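You operate a simulated robot arm through the tools that you are given. There is no shell and no other tool.

You run a simulated robot arm. Do the job below in one go: nothing can be reset, and whatever is moved stays where it is left.

Task
Tip the last peppercorns into the mortar and pound them fine.
Fine: jar back with its lid on, pestle back in its pocket. Set down upright: pepper jar.

The check looks at the end state, three seconds after you hand in, the way a careful person would. Anything else that was tipped, shoved, dropped, spilled or broken makes it a failure. A push-on lid holds only when it is set on centred and level and pressed home; a screw cap is set on level and turned clockwise until tight.

Robot
A 6-joint arm with a two-finger parallel gripper, fixed in place. Base frame: the origin is on the floor under the middle of its stand, x ahead of it, y to its left, z up; the work surface is at about z = 90. Readings come in cm, rad, newtons and seconds.
With the tool pointing down near the work surface it reaches from about 24 to 66 cm from the base axis. Its first joint turns from -1.152 to 1.152 rad. Payload 2.9 kg.
The tool frame sits at the grasp point between the pads (the TCP): z along the fingers, y along the line on which they close. The tips reach 3 cm beyond it. Largest opening 11 cm; finger width 2, thickness 1; the body of the gripper, 4.8 by 11.2 cm, starts 5.5 cm behind the TCP.
Orientation is that of the tool frame in the base frame, as a unit quaternion [x, y, z, w]. With the fingers straight down and closing along the base's y, the tool's x points along the base's -x, its y along +y and its z along -z.

Tools
- The arm moves only by the tool jog_arm. Its argument "targets" is a list that holds one entry, the list of rows, each a list of 7 numbers: the turn, a rotation vector about the base's x, y, z in rad, then the shift along the base's x, y, z in cm, then the opening in per cent of the stroke, from 0 (shut) to 100 (fully open). In form: [[[ax, ay, az, tx, ty, tz, grip], ...]]. A call has 1 to 20 rows; each row is the pose to reach, as a shift and turn from the pose commanded when the call began. A row lasts 0.2 s, in which the tool goes at most 5 cm and 0.15 rad; a call with a longer step from one row to the next is refused whole, and so is a gripper value outside its range. A pose out of reach is approached as far as the arm can. The call stops where the force on the tool passes 90 N (or 10 N more than at its start, if that is more) or the arm is blocked; 0.2 s more then pass. The fingers move at their own pace (about 10.8 cm/s each) and stop on an object; they squeeze with about 44 N. The grip force told is the motor's: it shows also when the fingers shut on nothing. Time passes only in rows, and 0.2 s behind the last, so rows that repeat a pose let the fingers close. The reply holds the time, the measured pose of the TCP, the force on the tool along the base axes, the opening and the grip force, in the units named above and with some noise, with the torque about the TCP (base axes, N m) and any sound that the robot's microphone picked up, and new pictures: "views" is both (left out), scene, wrist or none.
- Cameras (640 x 400 px; columns grow to the right, rows downward): "scene" is fixed at [8.21, 43.72, 138.66]; the picture's right is [-0.72, -0.70, 0.00], its down [-0.39, 0.40, -0.83] and it looks along [0.58, -0.60, -0.55] (base axes); focal length 214 px, centre (320, 200). "wrist" rides on the gripper at [7.2, 1.7, -10.3] in the tool frame; the picture's right is [-0.23, 0.97, 0.00], its down [-0.76, -0.18, -0.62] and it looks along [-0.61, -0.14, 0.78] (tool axes); focal length 222 px, centre (320, 200).
- measure_at(camera, pixels): for up to 12 pixels [column, row] of the newest picture of that camera ("zoom" is the newest enlarged one), the place [x, y, z] in the base frame of the surface seen there, good to about 0.2 cm. The clock stands still meanwhile.
- inspect(camera, box): a new picture of the part [left, top, right, bottom] of that camera's present view, enlarged. The clock stands still meanwhile.
- job_done(): hands the job in; it is judged then, once.

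Open the gripper and draw the arm clear of the work before you hand the job in, unless the task says otherwise.

The tools are called as name(argument=value, ...) on one line, values as JSON. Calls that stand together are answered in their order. jog_arm: Moves the arm, as the interface text tells. Its arguments: {"type":"object","properties":{"targets":{"type":"array"},"views":{"type":"string","enum":["both","scene","wrist","none"]}},"required":["targets"]} The other tools are called the same way: measure_at (camera, pixels) gives the place of the surface under pixels of a picture; inspect (camera, box) takes an enlarged picture of a part of a camera's view; job_done () hands the job in.

At the start:

```text
time_s: 0.0
ee_pos: [38.4, 5.77, 127.95]
tcp_rot: [0.0, 1.0, 0.0, 0.0]
wrist_force: [0.0, -0.1, 0.3]
moment: [-0.01, 0.01, 0.01]
width: 11.01
grasp_force: 0.1
```

scene: 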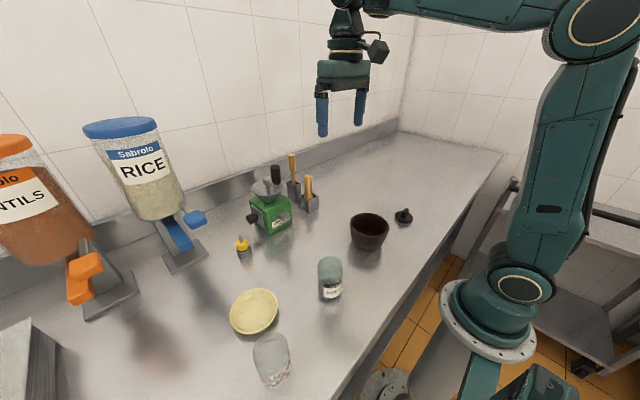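
wrist: 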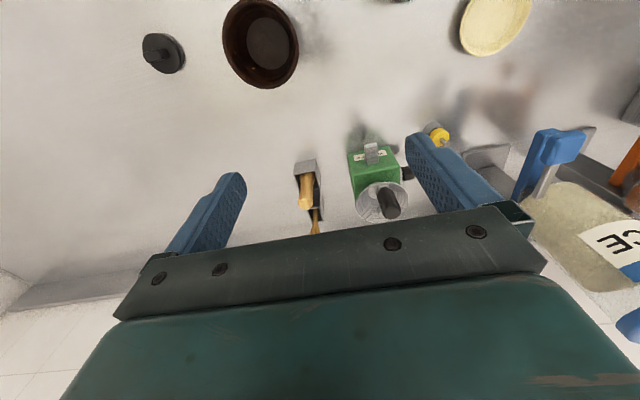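

The scene shows a bowl-like mortar at (369,231), a dark lid at (403,216), jars at (330,278) and (271,358), and pestle-like wooden handles at (291,175) and (308,187). I'll zoom in on these before moving.

inspect(camera="scene", box=[220, 140, 430, 271])

inspect(camera="scene", box=[210, 240, 402, 360])

inspect(camera="wrist", box=[120, 0, 440, 200])

```text
3.05 times, centred on (325, 206) of scene
```

zoom: 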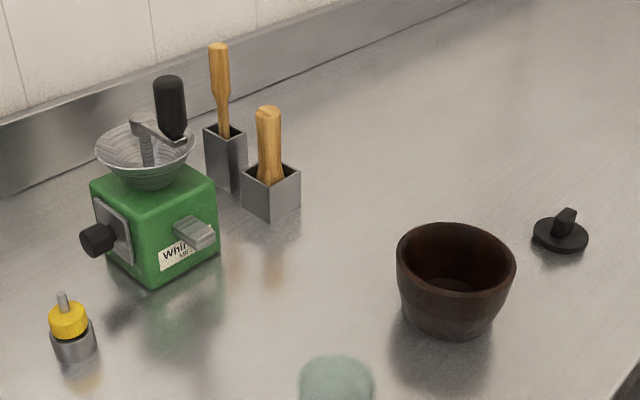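

```text
3.33 times, centred on (306, 300) of scene
```

zoom: 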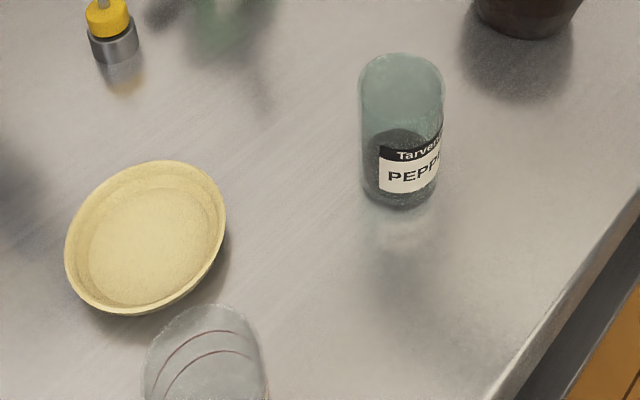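

```text
2.00 times, centred on (280, 100) of wrist
```

zoom: 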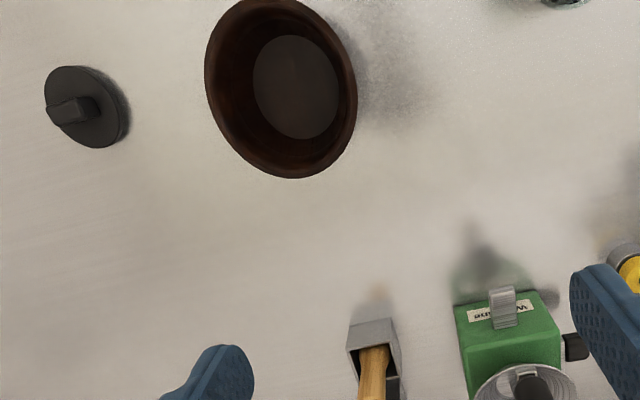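

I need closer looks at the lid, the jar's mouth and the two wooden handles, then I'll measure them.

inspect(camera="scene", box=[380, 196, 428, 226])

inspect(camera="scene", box=[300, 248, 364, 308])

inspect(camera="scene", box=[272, 148, 336, 218])

measure_at(camera="scene", pixels=[[330, 261], [330, 270], [330, 290], [330, 299], [320, 280], [341, 280], [323, 262], [340, 262], [328, 312], [350, 290]])

measure_at(camera="scene", pixels=[[351, 226], [388, 230], [369, 213], [369, 236], [369, 232], [368, 242], [366, 250], [403, 217], [404, 210], [396, 217], [411, 217], [403, 222]])

measure_at(camera="scene", pixels=[[308, 177], [308, 185], [308, 198], [299, 200], [308, 206], [318, 201], [309, 193], [291, 155], [293, 185], [287, 182], [300, 183], [309, 212]])

```text
13.33 times, centred on (404, 211) of scene
```

zoom: 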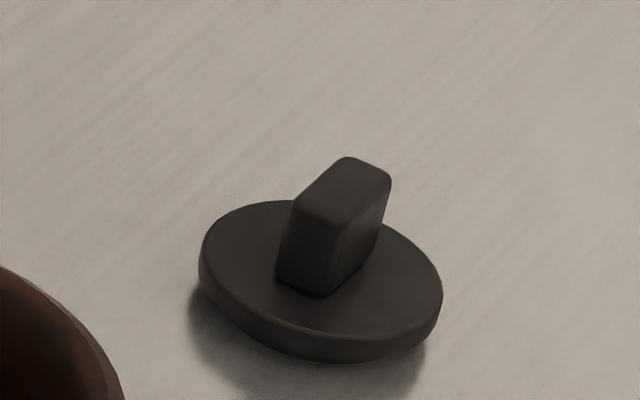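

```text
6.67 times, centred on (332, 278) of scene
```

zoom: 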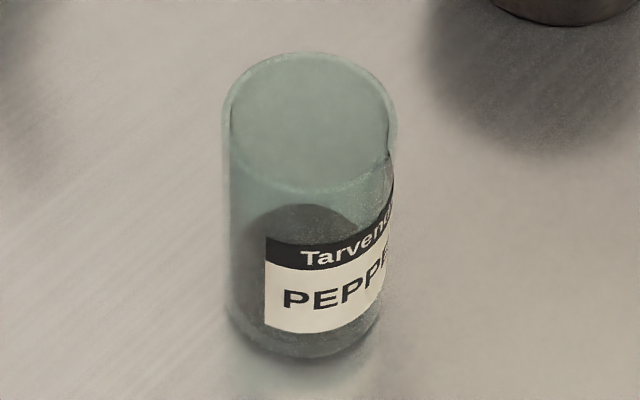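

```text
5.71 times, centred on (304, 183) of scene
```

zoom: 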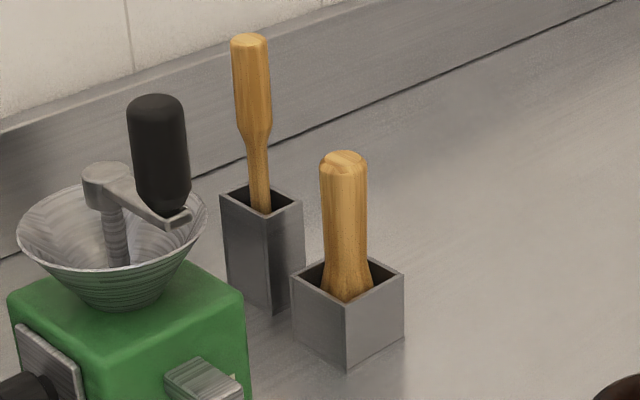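

```text
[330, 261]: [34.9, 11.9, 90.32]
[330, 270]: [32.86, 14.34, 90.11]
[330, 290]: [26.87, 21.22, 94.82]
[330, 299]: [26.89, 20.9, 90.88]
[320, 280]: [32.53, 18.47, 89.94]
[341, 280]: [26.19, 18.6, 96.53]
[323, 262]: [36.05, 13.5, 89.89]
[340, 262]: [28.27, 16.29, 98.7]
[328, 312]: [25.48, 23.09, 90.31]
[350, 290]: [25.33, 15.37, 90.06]
```

```text
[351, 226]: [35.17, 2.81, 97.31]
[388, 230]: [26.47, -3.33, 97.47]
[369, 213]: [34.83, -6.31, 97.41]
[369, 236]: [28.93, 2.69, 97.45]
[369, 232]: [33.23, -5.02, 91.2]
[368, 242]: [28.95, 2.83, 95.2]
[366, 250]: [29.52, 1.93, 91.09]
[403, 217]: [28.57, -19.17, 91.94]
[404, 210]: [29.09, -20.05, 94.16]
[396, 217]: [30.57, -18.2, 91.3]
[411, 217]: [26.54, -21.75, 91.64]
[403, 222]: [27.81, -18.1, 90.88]
```

```text
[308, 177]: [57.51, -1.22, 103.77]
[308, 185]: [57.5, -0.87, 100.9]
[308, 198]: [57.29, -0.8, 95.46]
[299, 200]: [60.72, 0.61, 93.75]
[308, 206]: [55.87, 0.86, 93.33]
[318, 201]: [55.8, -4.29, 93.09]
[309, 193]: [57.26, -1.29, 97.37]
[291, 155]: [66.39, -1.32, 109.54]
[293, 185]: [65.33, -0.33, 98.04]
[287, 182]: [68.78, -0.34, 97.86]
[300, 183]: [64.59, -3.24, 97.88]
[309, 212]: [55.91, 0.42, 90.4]
```

The pepper jar's mouth is open and its lid with a bar knob is at (403,216). The short stout pestle sits in the square pocket at (308,190). Next I measure the jar's rim in an enlarged view, plus the neighbours that could be in the way.

measure_at(camera="scene", pixels=[[253, 290], [233, 318], [278, 303], [250, 333], [253, 312], [271, 340], [255, 345], [288, 350], [270, 380], [243, 238], [243, 250], [244, 260]])

measure_at(camera="scene", pixels=[[272, 170], [270, 185], [275, 205], [290, 200], [252, 212], [272, 232], [250, 215], [285, 216], [200, 218], [190, 265], [165, 255], [400, 130]])

inspect(camera="scene", box=[284, 248, 380, 308])

measure_at(camera="zoom", pixels=[[310, 56], [226, 110], [395, 120], [310, 190], [270, 183], [355, 183], [245, 75], [370, 75], [300, 350], [310, 235], [232, 320], [378, 320]])

```text
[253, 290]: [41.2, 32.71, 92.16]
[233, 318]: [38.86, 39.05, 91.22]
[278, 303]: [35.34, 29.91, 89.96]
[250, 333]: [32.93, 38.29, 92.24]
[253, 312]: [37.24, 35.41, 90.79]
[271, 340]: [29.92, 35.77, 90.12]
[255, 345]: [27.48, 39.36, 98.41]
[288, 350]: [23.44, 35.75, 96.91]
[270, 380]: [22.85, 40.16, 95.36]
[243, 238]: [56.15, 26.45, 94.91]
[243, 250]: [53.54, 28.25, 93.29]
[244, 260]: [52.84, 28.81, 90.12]
```

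```text
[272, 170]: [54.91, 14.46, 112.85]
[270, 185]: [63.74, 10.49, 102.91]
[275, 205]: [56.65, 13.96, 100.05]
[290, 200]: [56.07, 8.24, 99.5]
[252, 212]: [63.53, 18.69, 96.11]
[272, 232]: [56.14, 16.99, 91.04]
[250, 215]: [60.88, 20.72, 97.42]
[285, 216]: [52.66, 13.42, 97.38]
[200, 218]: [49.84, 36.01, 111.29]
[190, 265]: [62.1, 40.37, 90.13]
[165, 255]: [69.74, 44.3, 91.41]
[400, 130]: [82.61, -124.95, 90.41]
```

```text
6.67 times, centred on (332, 278) of scene
```

zoom: 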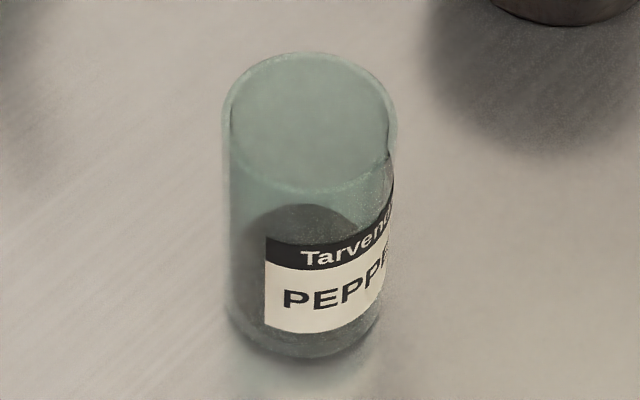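

```text
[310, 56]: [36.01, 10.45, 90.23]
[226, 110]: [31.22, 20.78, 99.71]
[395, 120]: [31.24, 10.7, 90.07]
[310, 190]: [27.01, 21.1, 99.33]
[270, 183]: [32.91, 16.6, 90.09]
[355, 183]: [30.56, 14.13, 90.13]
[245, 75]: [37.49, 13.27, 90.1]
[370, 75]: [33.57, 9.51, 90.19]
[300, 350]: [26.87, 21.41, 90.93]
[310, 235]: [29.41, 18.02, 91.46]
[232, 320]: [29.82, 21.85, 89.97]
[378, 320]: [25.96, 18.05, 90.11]
```

Jar: centre about (28.7, 18.9), Ø6, rim z≈99.5. Mortar: centre about (31.5, -1.4), rim z 97.4. I want a side grip on the jar so its mouth stays clear of the gripper, so first I yaw the tool by -90° in free space to check reach.

jog_arm(targets=[[[0, 0, -0.1428, 0, 0, 0, 100], [0, 0, -0.2856, 0, 0, 0, 100], [0, 0, -0.4284, 0, 0, 0, 100], [0, 0, -0.5712, 0, 0, 0, 100], [0, 0, -0.714, 0, 0, 0, 100], [0, 0, -0.8568, 0, 0, 0, 100], [0, 0, -0.9996, 0, 0, 0, 100], [0, 0, -1.1424, 0, 0, 0, 100], [0, 0, -1.2852, 0, 0, 0, 100], [0, 0, -1.428, 0, 0, 0, 100], [0, 0, -1.5708, 0, 0, 0, 100], [0, 0, -1.5708, 0, 0, 0, 100]]], views="both")

```text
time_s: 2.6
ee_pos: [38.36, 5.77, 128.02]
tcp_rot: [0.707, 0.707, 0.0, 0.001]
wrist_force: [-1.1, 0.4, -0.5]
moment: [0.0, 0.0, 0.02]
width: 11.02
grasp_force: 0.2
```

scene: 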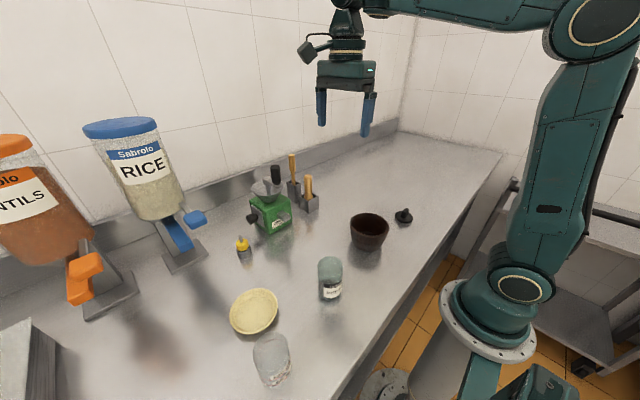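
wrist: 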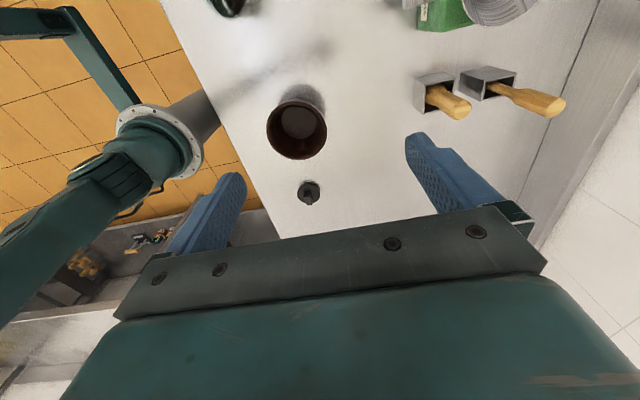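

The yaw worked. From here the wrist view shows the two pockets at (437,95) and (490,85), and the mortar and lid, so I'll zoom in on them and measure.

inspect(camera="wrist", box=[400, 50, 592, 170])

inspect(camera="wrist", box=[240, 90, 368, 210])

measure_at(camera="zoom", pixels=[[320, 20], [210, 130], [320, 220], [400, 130], [310, 110], [280, 110], [345, 100], [320, 340], [320, 315], [320, 360], [295, 345], [345, 345]])

measure_at(camera="wrist", pixels=[[267, 132], [326, 130], [297, 102], [297, 158], [297, 122], [285, 122], [310, 122], [297, 110], [297, 138], [309, 192], [299, 193], [319, 194]])

measure_at(camera="wrist", pixels=[[414, 78], [448, 72], [453, 83], [420, 90], [432, 85], [445, 100], [465, 108], [455, 106], [500, 90], [545, 103], [462, 74], [510, 70]])

```text
3.33 times, centred on (496, 110) of wrist
```

zoom: 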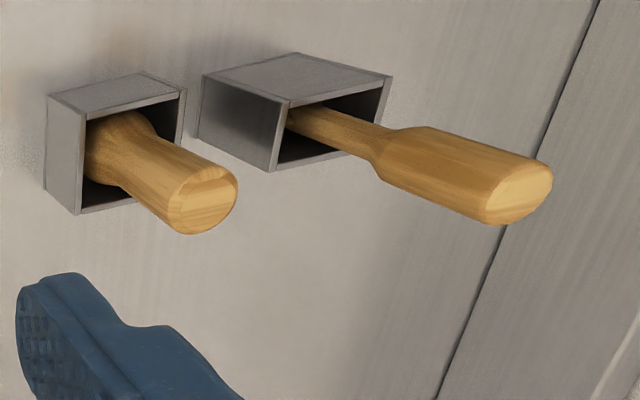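

```text
3.33 times, centred on (304, 150) of wrist
```

zoom: 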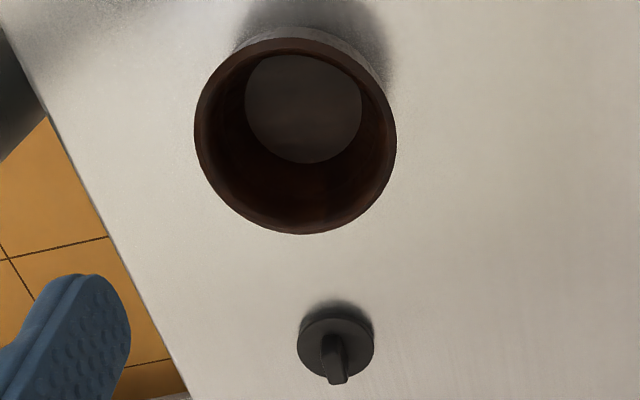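

```text
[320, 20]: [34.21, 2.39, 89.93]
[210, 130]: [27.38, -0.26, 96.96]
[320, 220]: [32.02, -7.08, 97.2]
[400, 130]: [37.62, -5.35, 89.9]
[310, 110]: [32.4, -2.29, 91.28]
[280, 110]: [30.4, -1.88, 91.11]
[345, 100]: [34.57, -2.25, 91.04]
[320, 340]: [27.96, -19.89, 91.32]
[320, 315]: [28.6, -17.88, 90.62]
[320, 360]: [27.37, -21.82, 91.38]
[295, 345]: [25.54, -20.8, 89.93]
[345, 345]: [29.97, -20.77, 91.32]
```

```text
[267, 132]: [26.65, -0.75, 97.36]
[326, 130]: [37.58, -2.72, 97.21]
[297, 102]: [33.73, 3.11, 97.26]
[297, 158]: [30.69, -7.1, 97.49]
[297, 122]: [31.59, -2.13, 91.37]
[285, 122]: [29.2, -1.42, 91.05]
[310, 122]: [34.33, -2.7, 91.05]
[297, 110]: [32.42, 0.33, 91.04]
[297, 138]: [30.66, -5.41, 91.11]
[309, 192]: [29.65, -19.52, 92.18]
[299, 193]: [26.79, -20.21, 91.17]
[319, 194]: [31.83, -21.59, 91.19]
```

```text
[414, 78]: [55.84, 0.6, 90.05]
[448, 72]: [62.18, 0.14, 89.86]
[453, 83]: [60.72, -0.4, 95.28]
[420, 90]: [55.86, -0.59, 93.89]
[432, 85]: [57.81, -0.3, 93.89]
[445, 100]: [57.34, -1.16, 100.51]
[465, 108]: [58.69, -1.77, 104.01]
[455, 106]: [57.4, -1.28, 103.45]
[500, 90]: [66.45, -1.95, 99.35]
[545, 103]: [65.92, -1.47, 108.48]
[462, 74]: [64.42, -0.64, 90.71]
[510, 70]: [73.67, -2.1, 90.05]
```

The mortar centre refines to about (32.1, -1.9) with its floor at z≈91.1. Next I tilt the tool about +x by 50° so it points toward +y and 40° below horizontal, while moving toward the jar at a safe height, to check reach.

jog_arm(targets=[[[0.1455, 0, 0, -1.6, 0, -1.2, 100], [0.2909, 0, 0, -3.2, 0, -2.4, 100], [0.4364, 0, 0, -4.8, 0, -3.6, 100], [0.5818, 0, 0, -6.4, 0, -4.8, 100], [0.7273, 0, 0, -8.0, 0, -6.0, 100], [0.8727, 0, 0, -9.7, 0, -8.0, 100], [0.8727, 0, 0, -9.7, 0, -8.0, 100]]], views="both")

```text
time_s: 4.2
ee_pos: [29.34, -3.74, 123.38]
tcp_rot: [0.663, 0.711, 0.141, -0.189]
wrist_force: [0.5, -1.2, -0.1]
moment: [0.01, 0.0, 0.01]
width: 11.0
grasp_force: 0.1
out of reach, approached as far as the arm can: row 1, 2, 3, 4, 5, 6, 7
```

scene: 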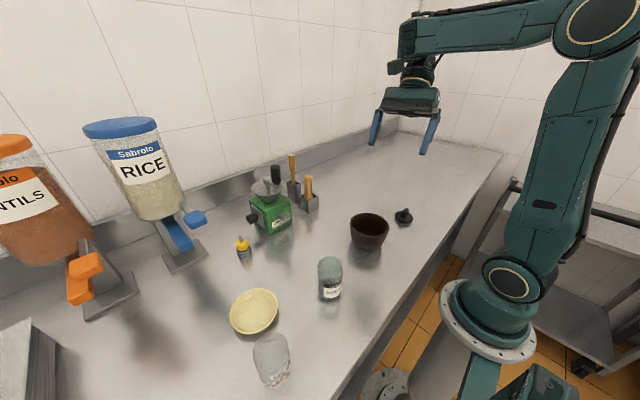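
wrist: 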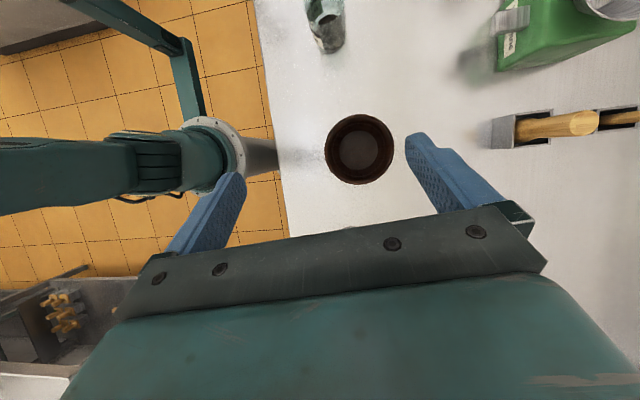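

The reply says this pose is out of reach: TCP is at (29.3, -3.7, 123.4), tilted only about 27°. I'll hold with zero-shift rows to see whether the arm settles or keeps converging.

jog_arm(targets=[[[0, 0, 0, 0, 0, 0, 100], [0, 0, 0, 0, 0, 0, 100], [0, 0, 0, 0, 0, 0, 100]]], views="none")

```text
time_s: 5.0
ee_pos: [29.3, -3.75, 123.41]
tcp_rot: [0.662, 0.711, 0.14, -0.19]
wrist_force: [-0.3, -0.3, -0.7]
moment: [-0.01, 0.03, 0.0]
width: 11.01
grasp_force: 0.1
```

It is settled, and the reference is now the reached pose. I probe with one small extra tilt to see which freedom is limited.

jog_arm(targets=[[[0.1, 0, 0, 0, 0, 0, 100], [0.1, 0, 0, 0, 0, 0, 100], [0.1, 0, 0, 0, 0, 0, 100]]], views="none")

jog_arm(targets=[[[-0.1, 0, 0, 0, 0, 0, 100], [-0.1, 0, 0, 0, 0, 0, 100], [-0.1, 0, 0, 0, 0, 0, 100]]], views="none")

```text
time_s: 5.8
ee_pos: [29.31, -3.7, 123.47]
tcp_rot: [0.662, 0.711, 0.141, -0.189]
wrist_force: [-0.2, 1.0, 0.5]
moment: [0.0, -0.03, -0.04]
width: 11.04
grasp_force: 0.0
out of reach, approached as far as the arm can: row 1, 2, 3
```

```text
time_s: 6.6
ee_pos: [29.34, -3.9, 123.52]
tcp_rot: [0.67, 0.718, 0.103, -0.158]
wrist_force: [0.3, 0.3, -0.4]
moment: [-0.01, -0.01, 0.02]
width: 11.0
grasp_force: 0.0
```

Tilting further toward +y is blocked, but tilting back works. I return to tool-down orientation and probe the tilts in each direction from there.

jog_arm(targets=[[[-0.124, -0.026, -0.023, 2.5, 2, 0, 100], [-0.247, -0.052, -0.045, 5, 4, 0, 100], [-0.371, -0.078, -0.068, 7, 6, 0, 100], [-0.371, -0.078, -0.068, 7, 6, 0, 100]]], views="none")

jog_arm(targets=[[[-0.15, 0, 0, 0, 0, 0, 100], [-0.3, 0, 0, 0, 0, 0, 100], [-0.45, 0, 0, 0, 0, 0, 100], [-0.6, 0, 0, 0, 0, 0, 100], [-0.6, 0, 0, 0, 0, 0, 100]]], views="none")

```text
time_s: 7.6
ee_pos: [37.15, 1.64, 124.13]
tcp_rot: [0.708, 0.707, -0.006, 0.004]
wrist_force: [0.4, 0.7, -0.1]
moment: [0.02, -0.01, 0.02]
width: 10.97
grasp_force: 0.1
out of reach, approached as far as the arm can: row 1, 2, 3, 4
```

```text
time_s: 8.8
ee_pos: [35.92, 0.11, 117.93]
tcp_rot: [0.675, 0.676, -0.207, 0.211]
wrist_force: [0.1, 0.5, -0.4]
moment: [0.0, 0.03, -0.05]
width: 11.0
grasp_force: 0.0
out of reach, approached as far as the arm can: row 2, 3, 4, 5
```

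The tilt angle was reached this time but the TCP dropped 6 cm, so some joint limit is involved. I take pictures at this pose to see the arm's posture.

inspect(camera="scene", box=[320, 0, 640, 200])

inspect(camera="scene", box=[320, 200, 640, 400])

measure_at(camera="scene", pixels=[[505, 285], [600, 30], [540, 210], [560, 100], [500, 340], [480, 30], [430, 45], [520, 20], [620, 60], [580, 60]])

```text
2.00 times, centred on (480, 100) of scene
```

zoom: 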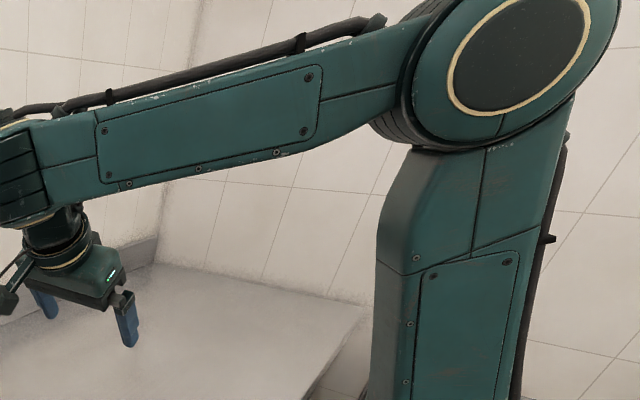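

```text
2.00 times, centred on (480, 300) of scene
```

zoom: 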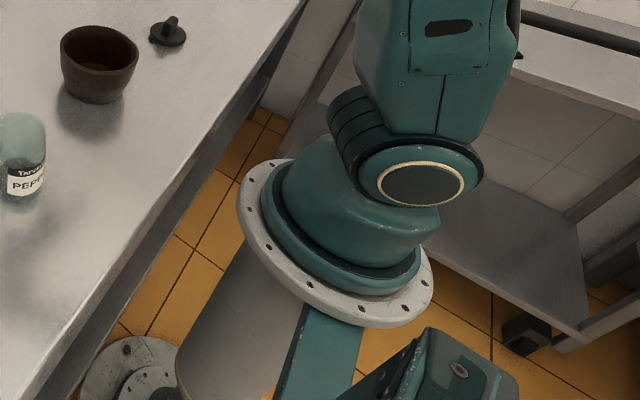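

```text
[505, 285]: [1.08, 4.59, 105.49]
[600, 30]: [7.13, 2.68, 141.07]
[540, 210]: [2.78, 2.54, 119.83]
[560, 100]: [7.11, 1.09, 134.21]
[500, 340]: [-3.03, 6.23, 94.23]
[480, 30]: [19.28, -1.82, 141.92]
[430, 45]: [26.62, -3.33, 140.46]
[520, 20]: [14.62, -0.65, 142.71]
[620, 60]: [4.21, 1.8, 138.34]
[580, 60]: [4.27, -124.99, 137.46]
```

The shoulder is near (1, 105.5) and the elbow near (7, 141). I'll measure the wrist end of the forearm too, so I can work out the arm's geometry.

measure_at(camera="scene", pixels=[[326, 90], [338, 80], [345, 110], [352, 120], [352, 128], [350, 135], [365, 90], [340, 150], [382, 165], [322, 65]])

inspect(camera="scene", box=[260, 30, 420, 180])

```text
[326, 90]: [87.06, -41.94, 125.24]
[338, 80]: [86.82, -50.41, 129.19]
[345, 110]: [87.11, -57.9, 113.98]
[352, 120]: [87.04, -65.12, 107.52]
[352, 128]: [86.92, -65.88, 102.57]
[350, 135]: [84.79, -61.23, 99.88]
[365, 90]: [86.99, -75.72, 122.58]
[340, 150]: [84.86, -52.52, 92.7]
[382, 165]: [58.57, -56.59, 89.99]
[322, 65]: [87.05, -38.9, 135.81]
```

```text
2.67 times, centred on (340, 105) of scene
```

zoom: 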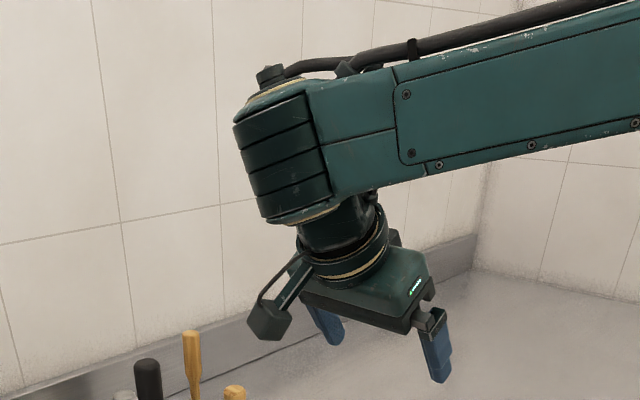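

The zoom shows the ribbed wrist joint at the forearm's end with its axis nearly upright. I measure points on it in this zoom for the wrist geometry.

measure_at(camera="zoom", pixels=[[280, 92], [250, 110], [285, 160], [265, 205], [318, 212], [330, 100], [345, 240], [350, 268], [330, 265], [380, 262], [265, 325], [440, 370]])

inspect(camera="scene", box=[316, 45, 364, 105])

```text
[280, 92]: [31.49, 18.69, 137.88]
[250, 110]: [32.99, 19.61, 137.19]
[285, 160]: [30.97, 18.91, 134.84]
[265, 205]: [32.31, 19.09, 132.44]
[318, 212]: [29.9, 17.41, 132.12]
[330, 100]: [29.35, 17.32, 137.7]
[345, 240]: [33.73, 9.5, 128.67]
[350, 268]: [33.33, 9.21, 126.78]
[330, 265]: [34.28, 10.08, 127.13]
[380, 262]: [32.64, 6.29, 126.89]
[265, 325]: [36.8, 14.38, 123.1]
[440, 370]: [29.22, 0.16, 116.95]
```

```text
6.67 times, centred on (340, 75) of scene
```

zoom: 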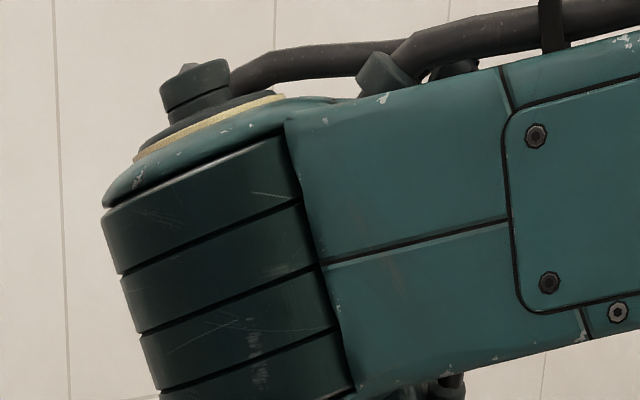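

The wrist build is unusual, so I go back to the plain tool-down pose with yaw 0 at about (36, 5, 118). That shows how the wrist looks there and whether it reports in reach.

jog_arm(targets=[[[0.039, 0.0395, 0.1265, 0, 0.4, 0, 100], [0.078, 0.079, 0.253, 0, 0.8, 0, 100], [0.1165, 0.1185, 0.3795, 0, 1.2, 0, 100], [0.155, 0.158, 0.506, 0, 1.6, 0, 100], [0.194, 0.1975, 0.6325, 0, 2.0, 0, 100], [0.233, 0.237, 0.759, 0, 2.4, 0, 100], [0.272, 0.2765, 0.8855, 0, 2.8, 0, 100], [0.311, 0.316, 1.012, 0, 3.2, 0, 100], [0.3495, 0.3555, 1.1385, 0, 3.6, 0, 100], [0.388, 0.395, 1.265, 0, 4.0, 0, 100], [0.427, 0.4345, 1.3915, 0, 4.5, 0, 100], [0.466, 0.474, 1.518, 0, 5, 0, 100], [0.466, 0.474, 1.518, 0, 5, 0, 100]]], views="both")

inspect(camera="scene", box=[260, 0, 420, 150])

```text
time_s: 11.6
ee_pos: [35.72, 4.93, 117.92]
tcp_rot: [0.0, 1.0, 0.0, 0.0]
wrist_force: [0.3, 0.1, 0.8]
moment: [0.0, -0.04, -0.01]
width: 10.97
grasp_force: 0.1
```

scene: 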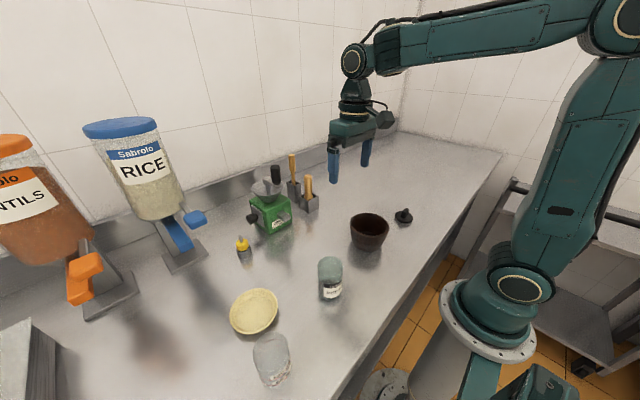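
wrist: 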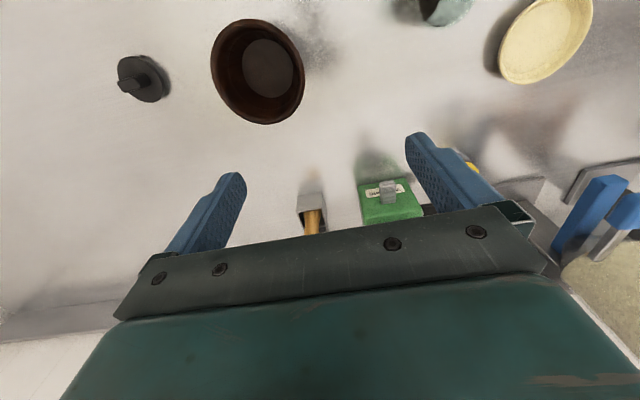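

```text
2.67 times, centred on (340, 75) of scene
```

zoom: 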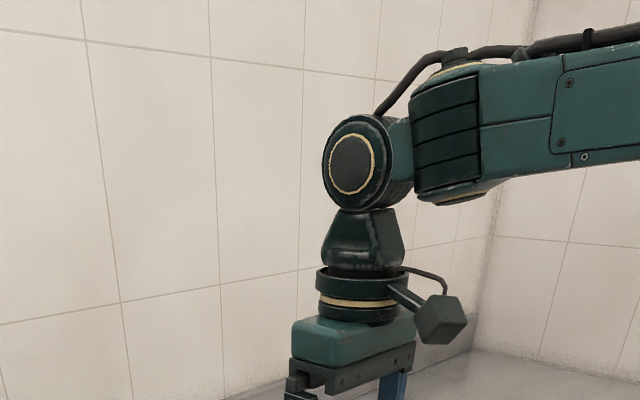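

Now the wrist is clear: a joint upright to the forearm (ribbed, zoom (445,130)), then a pitch joint (disc, zoom (353,165)), then the tool roll. I measure these points for the link lengths.

measure_at(camera="zoom", pixels=[[353, 165], [445, 110], [445, 160], [460, 70], [450, 195], [358, 250], [358, 302], [350, 335], [440, 60], [390, 140], [560, 80], [620, 110]])

measure_at(camera="scene", pixels=[[518, 288], [628, 18], [352, 62], [354, 96], [356, 112], [330, 180], [360, 165], [520, 20], [440, 40], [560, 150]])

```text
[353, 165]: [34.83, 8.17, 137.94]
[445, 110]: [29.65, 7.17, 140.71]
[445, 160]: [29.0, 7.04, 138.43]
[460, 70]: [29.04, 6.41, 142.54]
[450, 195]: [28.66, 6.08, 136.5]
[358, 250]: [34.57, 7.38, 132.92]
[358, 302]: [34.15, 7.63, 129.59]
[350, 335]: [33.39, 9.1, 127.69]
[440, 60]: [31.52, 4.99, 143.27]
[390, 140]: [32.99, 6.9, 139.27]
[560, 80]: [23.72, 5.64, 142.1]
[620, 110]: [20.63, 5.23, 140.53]
```

```text
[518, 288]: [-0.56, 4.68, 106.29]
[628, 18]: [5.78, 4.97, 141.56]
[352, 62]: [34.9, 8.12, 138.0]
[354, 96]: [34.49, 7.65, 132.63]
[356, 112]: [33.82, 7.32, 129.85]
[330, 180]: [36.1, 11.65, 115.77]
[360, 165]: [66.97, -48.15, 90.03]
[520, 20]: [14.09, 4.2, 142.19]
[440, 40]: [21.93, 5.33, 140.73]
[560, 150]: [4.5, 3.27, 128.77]
```

The link lengths come out at about 36 (upper arm), 23.5 (forearm), 6 (link between the wrist joints) and 20 cm (pitch joint to TCP). With the forearm level, tool-down is near a wrist singularity, so I go lower and closer, where it isn't, and test how far the tool roll turns.

jog_arm(targets=[[[0, 0, 0, -1.5, 0, -3, 100], [0, 0, 0, -3, 0, -6, 100], [0, 0, -0.15, -3, 0, -6, 100], [0, 0, -0.3, -3, 0, -6, 100], [0, 0, -0.45, -3, 0, -6, 100], [0, 0, -0.6, -3, 0, -6, 100], [0, 0, -0.75, -3, 0, -6, 100], [0, 0, -0.9, -3, 0, -6, 100], [0, 0, -1.05, -3, 0, -6, 100], [0, 0, -1.2, -3, 0, -6, 100], [0, 0, -1.35, -3, 0, -6, 100], [0, 0, -1.5, -3, 0, -6, 100], [0, 0, -1.65, -3, 0, -6, 100], [0, 0, -1.8, -3, 0, -6, 100], [0, 0, -1.95, -3, 0, -6, 100], [0, 0, -2.1, -3, 0, -6, 100], [0, 0, -2.25, -3, 0, -6, 100], [0, 0, -2.4, -3, 0, -6, 100], [0, 0, -2.55, -3, 0, -6, 100], [0, 0, -2.7, -3, 0, -6, 100]]], views="none")

```text
time_s: 15.8
ee_pos: [32.78, 4.94, 111.91]
tcp_rot: [0.976, 0.217, 0.0, 0.0]
wrist_force: [0.8, -0.7, 0.6]
moment: [0.03, -0.01, -0.02]
width: 10.96
grasp_force: 0.0
```

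The roll reaches -2.7 rad without trouble. I push it further to -3.9 to find out whether it goes beyond half a turn.

jog_arm(targets=[[[0, 0, -0.15, 0, 0, 0, 100], [0, 0, -0.3, 0, 0, 0, 100], [0, 0, -0.45, 0, 0, 0, 100], [0, 0, -0.6, 0, 0, 0, 100], [0, 0, -0.75, 0, 0, 0, 100], [0, 0, -0.9, 0, 0, 0, 100], [0, 0, -1.05, 0, 0, 0, 100], [0, 0, -1.2, 0, 0, 0, 100]]], views="none")

```text
time_s: 17.6
ee_pos: [37.27, 5.11, 123.46]
tcp_rot: [0.929, -0.371, -0.004, 0.003]
wrist_force: [1.4, -0.2, -0.4]
moment: [-0.02, 0.0, -0.01]
width: 11.01
grasp_force: 0.1
out of reach, approached as far as the arm can: row 2, 3, 4, 5, 6, 7, 8
```

The roll stops near ±3.0 rad; past that the forearm levels out and the wrist joint takes over. So the plan is a grip tilted 30° with heading about 110°, after which rolling about the tool axis alone pours. I bring the yaw back and descend to about (33, 6, 107).

jog_arm(targets=[[[0, 0, 0.149, 0, 0, 0, 100], [0, 0, 0.298, 0, 0, 0, 100], [0, 0, 0.447, 0, 0, 0, 100], [0, 0, 0.596, 0, 0, 0, 100], [0, 0, 0.745, 0, 0, 0, 100], [0, 0, 0.894, 0, 0, 0, 100], [0, 0, 1.043, 0, 0, -1, 100], [0, 0, 1.192, -0.3, 0, -2, 100], [0, 0, 1.341, -0.6, 0, -3, 100], [0, 0, 1.49, -1, 0, -4, 100], [0, 0, 1.639, -1.5, 0, -5, 100], [0, 0, 1.788, -2, 0.2, -6.5, 100], [0, 0, 1.937, -2.5, 0.4, -8, 100], [0, 0, 2.086, -3, 0.6, -9.5, 100], [0, 0, 2.235, -3.5, 0.8, -11, 100], [0, 0, 2.384, -4, 0.9, -12.5, 100], [0, 0, 2.533, -4.3, 0.9, -14, 100], [0, 0, 2.68, -4.3, 0.9, -15.5, 100], [0, 0, 2.68, -4.3, 0.9, -16.5, 100]]], views="scene")

inspect(camera="scene", box=[260, 20, 460, 170])

```text
time_s: 21.6
ee_pos: [39.89, 7.11, 122.73]
tcp_rot: [0.572, 0.82, -0.001, -0.002]
wrist_force: [1.1, 0.2, 0.8]
moment: [-0.01, 0.0, 0.02]
width: 11.01
grasp_force: 0.0
out of reach, approached as far as the arm can: row 1, 2, 3, 4, 5, 6, 7, 8, 9, 10, 11, 12, 13, 14, 15, 16, 17, 18, 19
```

scene: 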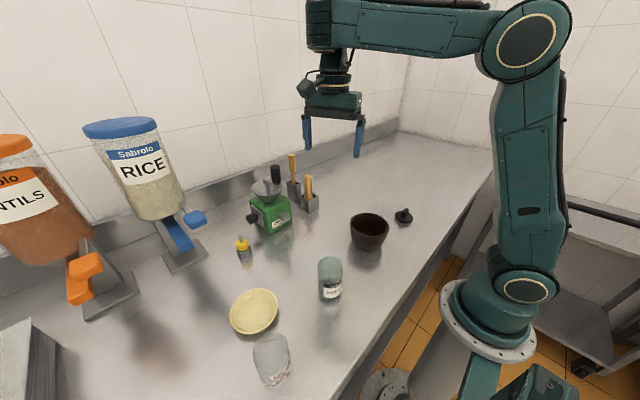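

```text
2.67 times, centred on (360, 95) of scene
```

zoom: 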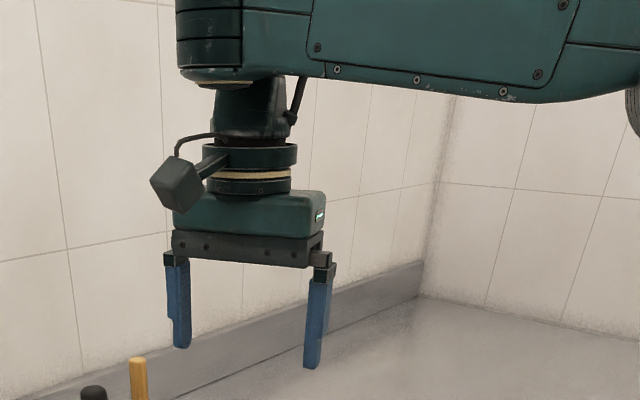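

The wrist joint is now folded off to the far side (the gripper hangs behind the ribbed joint), which explains the misses. I measure the link positions to see how far it has turned.

measure_at(camera="zoom", pixels=[[210, 15], [200, 50], [235, 60], [215, 80], [250, 110], [250, 155], [250, 185], [175, 190], [320, 50], [530, 70], [270, 120], [220, 120]])

measure_at(camera="scene", pixels=[[527, 40], [525, 290], [440, 25], [360, 20], [320, 15], [310, 40], [345, 82], [335, 72], [318, 5], [500, 120]])

```text
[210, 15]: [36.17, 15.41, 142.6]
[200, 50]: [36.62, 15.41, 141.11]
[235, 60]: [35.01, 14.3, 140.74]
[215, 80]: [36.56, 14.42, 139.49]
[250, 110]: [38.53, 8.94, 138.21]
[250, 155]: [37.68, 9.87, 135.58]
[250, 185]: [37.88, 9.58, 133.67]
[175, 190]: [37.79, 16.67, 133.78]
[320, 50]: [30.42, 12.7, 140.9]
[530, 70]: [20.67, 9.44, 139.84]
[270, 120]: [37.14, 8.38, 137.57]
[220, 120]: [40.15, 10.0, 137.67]
```

```text
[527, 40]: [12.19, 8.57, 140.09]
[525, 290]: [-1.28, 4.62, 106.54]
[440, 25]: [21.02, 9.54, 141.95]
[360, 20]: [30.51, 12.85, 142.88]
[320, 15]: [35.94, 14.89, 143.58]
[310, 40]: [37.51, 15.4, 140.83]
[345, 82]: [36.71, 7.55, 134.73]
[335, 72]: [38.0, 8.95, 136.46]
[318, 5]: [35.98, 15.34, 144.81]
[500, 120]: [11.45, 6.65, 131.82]
```

The joint is turned about -80° (link heading near -63°). To unwind it safely I first tilt the tool 35° along that same heading by swinging only the pitch joint.

jog_arm(targets=[[[-0.134, -0.068, 0, 1.36, -2.67, 0.22, 100], [-0.267, -0.136, 0, 2.68, -5.27, 0.9, 100], [-0.401, -0.204, 0, 3.95, -7.75, 2.0, 100], [-0.535, -0.272, 0, 5.13, -10.06, 3.5, 100], [-0.535, -0.272, 0, 5.13, -10.06, 3.5, 100]]], views="none")

```text
time_s: 22.8
ee_pos: [44.78, -2.52, 126.32]
tcp_rot: [0.548, 0.782, -0.14, 0.261]
wrist_force: [0.2, 0.5, -0.5]
moment: [0.01, -0.01, 0.01]
width: 10.99
grasp_force: 0.1
```

That was within reach. Now I sweep the tool's heading from -63° around through straight ahead to +57° with the tilt kept, drawing in and down slightly, so the wrist joint unwinds to the left side.

jog_arm(targets=[[[0, 0, 0.15, 1.04, 0.08, -0.5, 100], [0, 0, 0.3, 1.95, 0.36, -1, 100], [0, 0, 0.45, 2.68, 0.83, -1.5, 100], [0, 0, 0.6, 3.2, 1.45, -2, 100], [0, 0, 0.75, 3.5, 2.19, -2.5, 100], [0, 0, 0.9, 3.57, 3.02, -3, 100], [0, 0, 1.05, 3.38, 3.9, -3.5, 100], [0, 0, 1.2, 2.95, 4.79, -4, 100], [0, 0, 1.35, 2.26, 5.64, -4.5, 100], [0, 0, 1.5, 1.32, 6.45, -5, 100], [0, 0, 1.65, 0.16, 7.16, -5.5, 100], [0, 0, 1.8, -1.23, 7.74, -6, 100], [0, 0, 1.95, -2.81, 8.15, -6.5, 100], [0, 0, 2.1, -4.56, 8.38, -7, 100], [0, 0, 2.1, -4.56, 8.38, -7, 100]]], views="scene")

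```text
time_s: 26.0
ee_pos: [39.74, 5.87, 119.54]
tcp_rot: [-0.407, 0.864, 0.156, 0.251]
wrist_force: [-0.1, 0.0, 0.3]
moment: [0.02, -0.02, -0.03]
width: 10.98
grasp_force: 0.0
```

scene: 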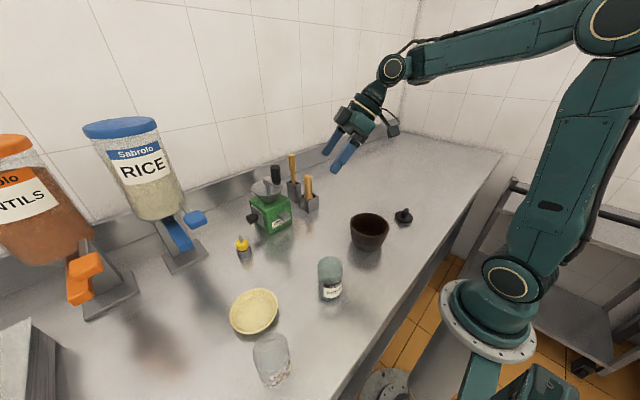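

Everything is in reach and the wrist is now on its left branch (heading 57°, 55° down). I rotate to the pick orientation: heading 110°, 30° below horizontal, closing axis horizontal, camera up.

jog_arm(targets=[[[0.0145, 0.1106, -0.0886, -0.2, 0, -0.3, 100], [0.0289, 0.2211, -0.1772, -0.4, 0, -0.5, 100], [0.0434, 0.3317, -0.2658, -0.6, 0, -0.8, 100], [0.0578, 0.4422, -0.3544, -0.9, 0, -1.1, 100], [0.0723, 0.5528, -0.4429, -1.1, 0, -1.3, 100], [0.0867, 0.6634, -0.5315, -1.3, 0, -1.6, 100], [0.1012, 0.7739, -0.6201, -1.5, 0, -1.9, 100], [0.1156, 0.8845, -0.7087, -1.7, 0, -2.1, 100], [0.1301, 0.995, -0.7973, -2, 0, -2.4, 100], [0.1445, 1.1056, -0.8859, -2.2, 0, -2.6, 100], [0.159, 1.2161, -0.9745, -2.4, 0, -2.9, 100], [0.1734, 1.3267, -1.0631, -2.6, 0, -3.2, 100], [0.1879, 1.4373, -1.1516, -2.8, 0, -3.4, 100], [0.2023, 1.5478, -1.2402, -3, 0, -3.7, 100], [0.2168, 1.6584, -1.3288, -3.3, 0, -4, 100], [0.2312, 1.7689, -1.4174, -3.5, 0.1, -4.3, 100], [0.2457, 1.8795, -1.506, -3.7, 0.1, -4.5, 100], [0.2457, 1.8795, -1.506, -3.7, 0.1, -4.5, 100]]], views="both")

```text
time_s: 29.8
ee_pos: [32.68, 9.97, 107.58]
tcp_rot: [0.499, 0.708, 0.287, -0.41]
wrist_force: [0.1, 0.2, 0.6]
moment: [0.03, 0.01, 0.0]
width: 10.99
grasp_force: 0.0
out of reach, approached as far as the arm can: row 8, 9, 10, 11, 12, 13, 14, 15, 16, 17, 18
```

scene: 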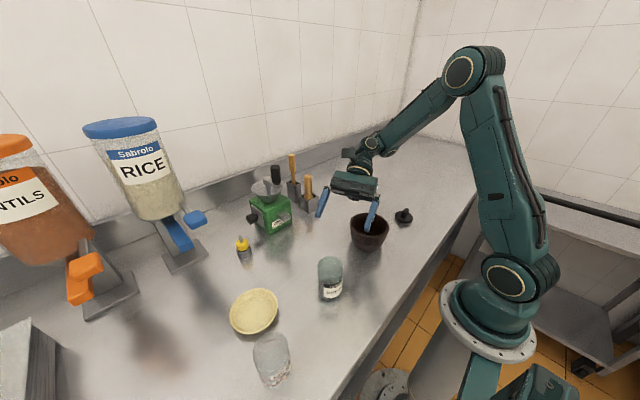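
wrist: 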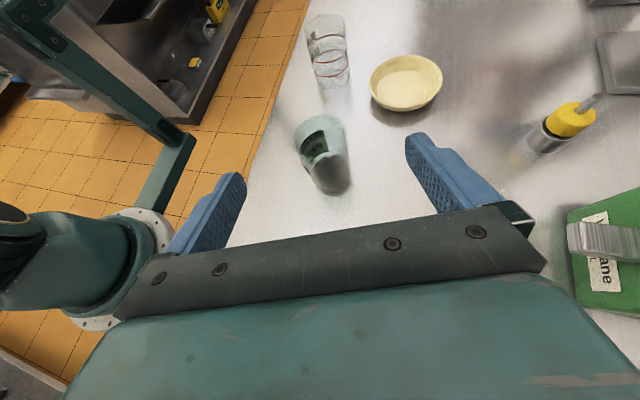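

The orientation is exactly on target, with TCP at (32.7, 10.0, 107.6). The wrist view shows the jar at (322,153) with its mouth open, so I zoom in and measure it again before approaching.

inspect(camera="wrist", box=[266, 100, 376, 200])

inspect(camera="scene", box=[300, 160, 430, 290])

```text
4.00 times, centred on (321, 150) of wrist
```

zoom: 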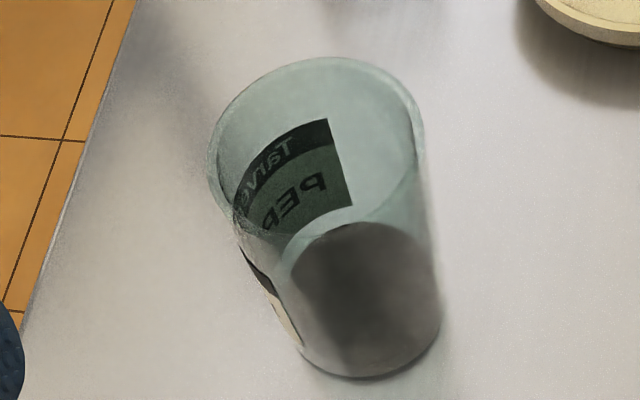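

```text
3.08 times, centred on (365, 225) of scene
```

zoom: 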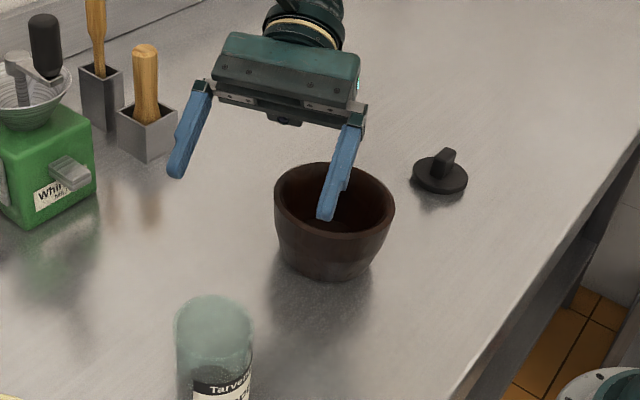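

I take the wrist zoom again so I can measure the rim and the pepper level directly.

inspect(camera="wrist", box=[266, 100, 376, 200])

measure_at(camera="zoom", pixels=[[320, 62], [212, 150], [421, 150], [285, 245], [250, 225], [400, 200], [360, 300], [360, 240], [420, 300], [365, 376], [290, 315], [290, 180]])

```text
4.00 times, centred on (321, 150) of wrist
```

zoom: 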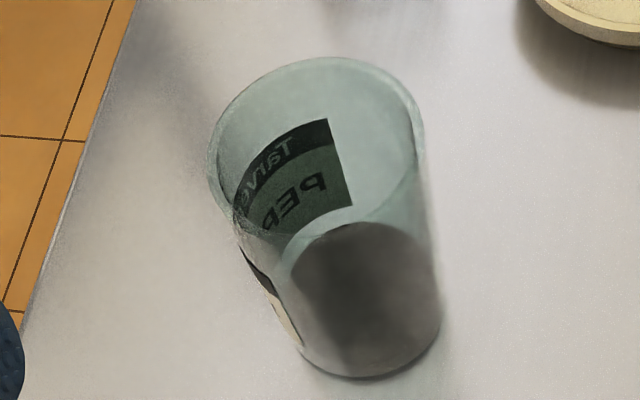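

```text
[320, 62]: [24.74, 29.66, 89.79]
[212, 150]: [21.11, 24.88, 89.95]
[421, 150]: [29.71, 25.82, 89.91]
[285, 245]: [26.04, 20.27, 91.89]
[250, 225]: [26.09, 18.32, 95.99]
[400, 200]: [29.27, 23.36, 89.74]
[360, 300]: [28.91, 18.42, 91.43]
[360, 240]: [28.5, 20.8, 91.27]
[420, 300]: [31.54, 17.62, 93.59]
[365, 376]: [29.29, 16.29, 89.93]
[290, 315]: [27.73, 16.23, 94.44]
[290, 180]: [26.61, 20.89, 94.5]
```

The jar is confirmed at about (28.8, 18.85), r≈2.9, with the pepper only about 1 cm deep (z≈91.4). I go to the pre-grasp point, 11 cm back along the tool axis, and check.

jog_arm(targets=[[[0, 0, 0, -0.2, 0, -2, 100], [0, 0, 0, -0.4, 0, -4, 100], [0, 0, 0, -0.64, -0.08, -6.08, 100], [0, 0, 0, -0.64, -0.08, -6.08, 100]]], views="both")

```text
time_s: 30.8
ee_pos: [32.13, 9.79, 101.27]
tcp_rot: [0.498, 0.709, 0.287, -0.409]
wrist_force: [-0.4, 0.2, -0.9]
moment: [0.0, -0.01, -0.05]
width: 10.99
grasp_force: 0.1
```

scene: 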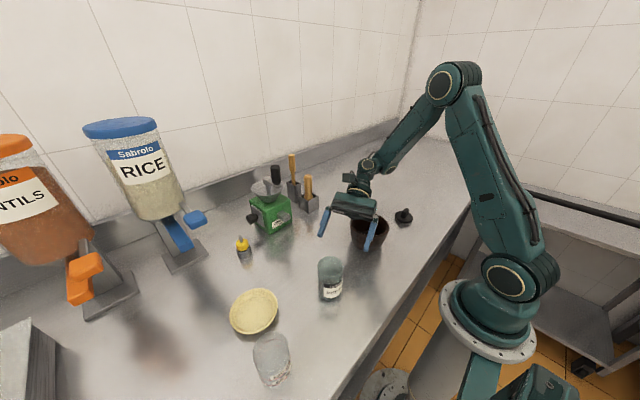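
wrist: 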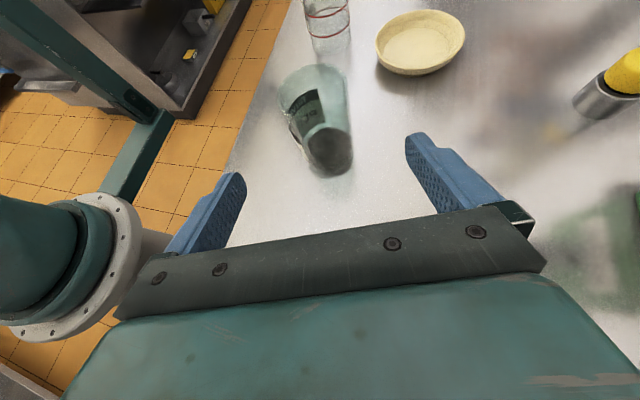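

Pre-grasp reached: the jar sits between the fingers at (318,120). I advance along the tool axis to (28.8, 18.85, 96) with the fingers open.

jog_arm(targets=[[[0, 0, 0, -0.67, 1.81, -1.05, 100], [0, 0, 0, -1.33, 3.62, -2.11, 100], [0, 0, 0, -2.0, 5.44, -3.16, 100], [0, 0, 0, -2.66, 7.25, -4.22, 100], [0, 0, 0, -3.33, 9.06, -5.27, 100], [0, 0, 0, -3.33, 9.06, -5.27, 100]]], views="both")

inspect(camera="scene", box=[290, 200, 418, 320])

```text
time_s: 32.2
ee_pos: [28.88, 19.02, 96.2]
tcp_rot: [0.497, 0.709, 0.286, -0.41]
wrist_force: [0.3, 0.1, -0.4]
moment: [0.02, 0.01, 0.01]
width: 11.01
grasp_force: 0.1
```

scene: 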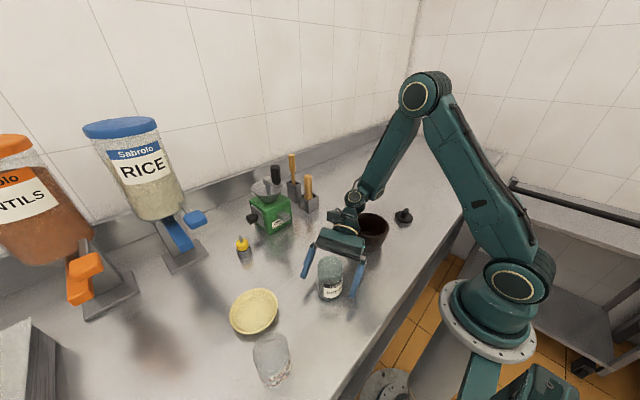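
wrist: 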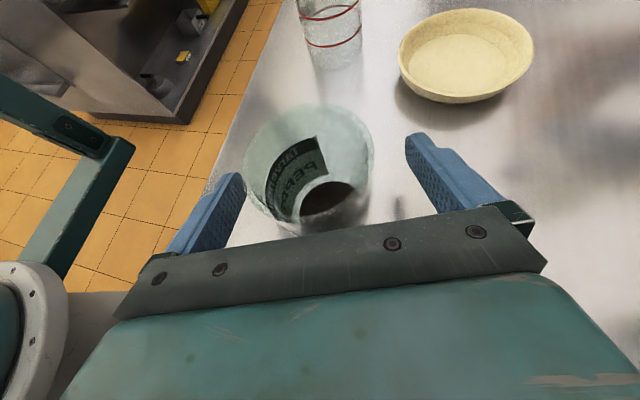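

```text
3.33 times, centred on (354, 260) of scene
```

zoom: 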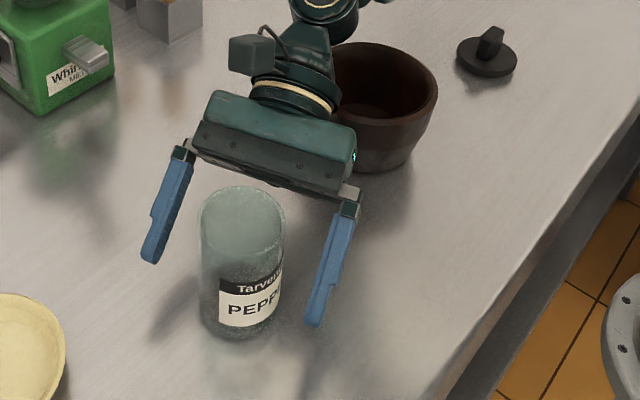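

The fingers straddle the jar evenly in the zoom (gaps of about 30 and 40 px). I close on it and hold.

jog_arm(targets=[[[0, 0, 0, 0, 0, 0, 70], [0, 0, 0, 0, 0, 0, 50], [0, 0, 0, 0, 0, 0, 30], [0, 0, 0, 0, 0, 0, 30], [0, 0, 0, 0, 0, 0, 30]]], views="both")

```text
time_s: 33.4
ee_pos: [28.86, 18.96, 96.07]
tcp_rot: [0.498, 0.708, 0.287, -0.41]
wrist_force: [0.4, 1.2, 0.2]
moment: [0.07, -0.02, 0.0]
width: 5.52
grasp_force: 43.6
```

scene: 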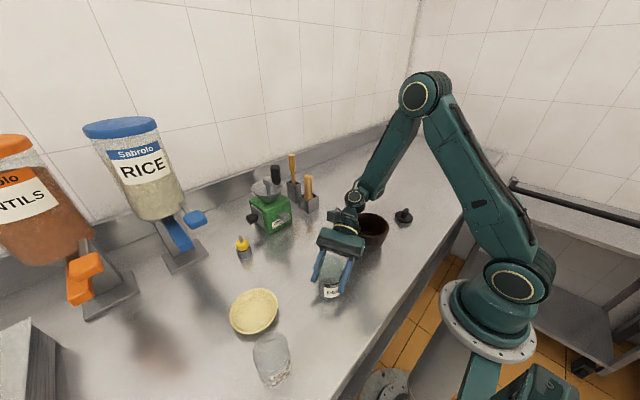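
wrist: 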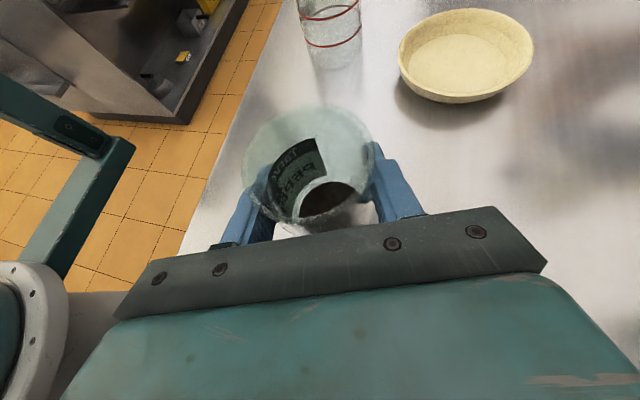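

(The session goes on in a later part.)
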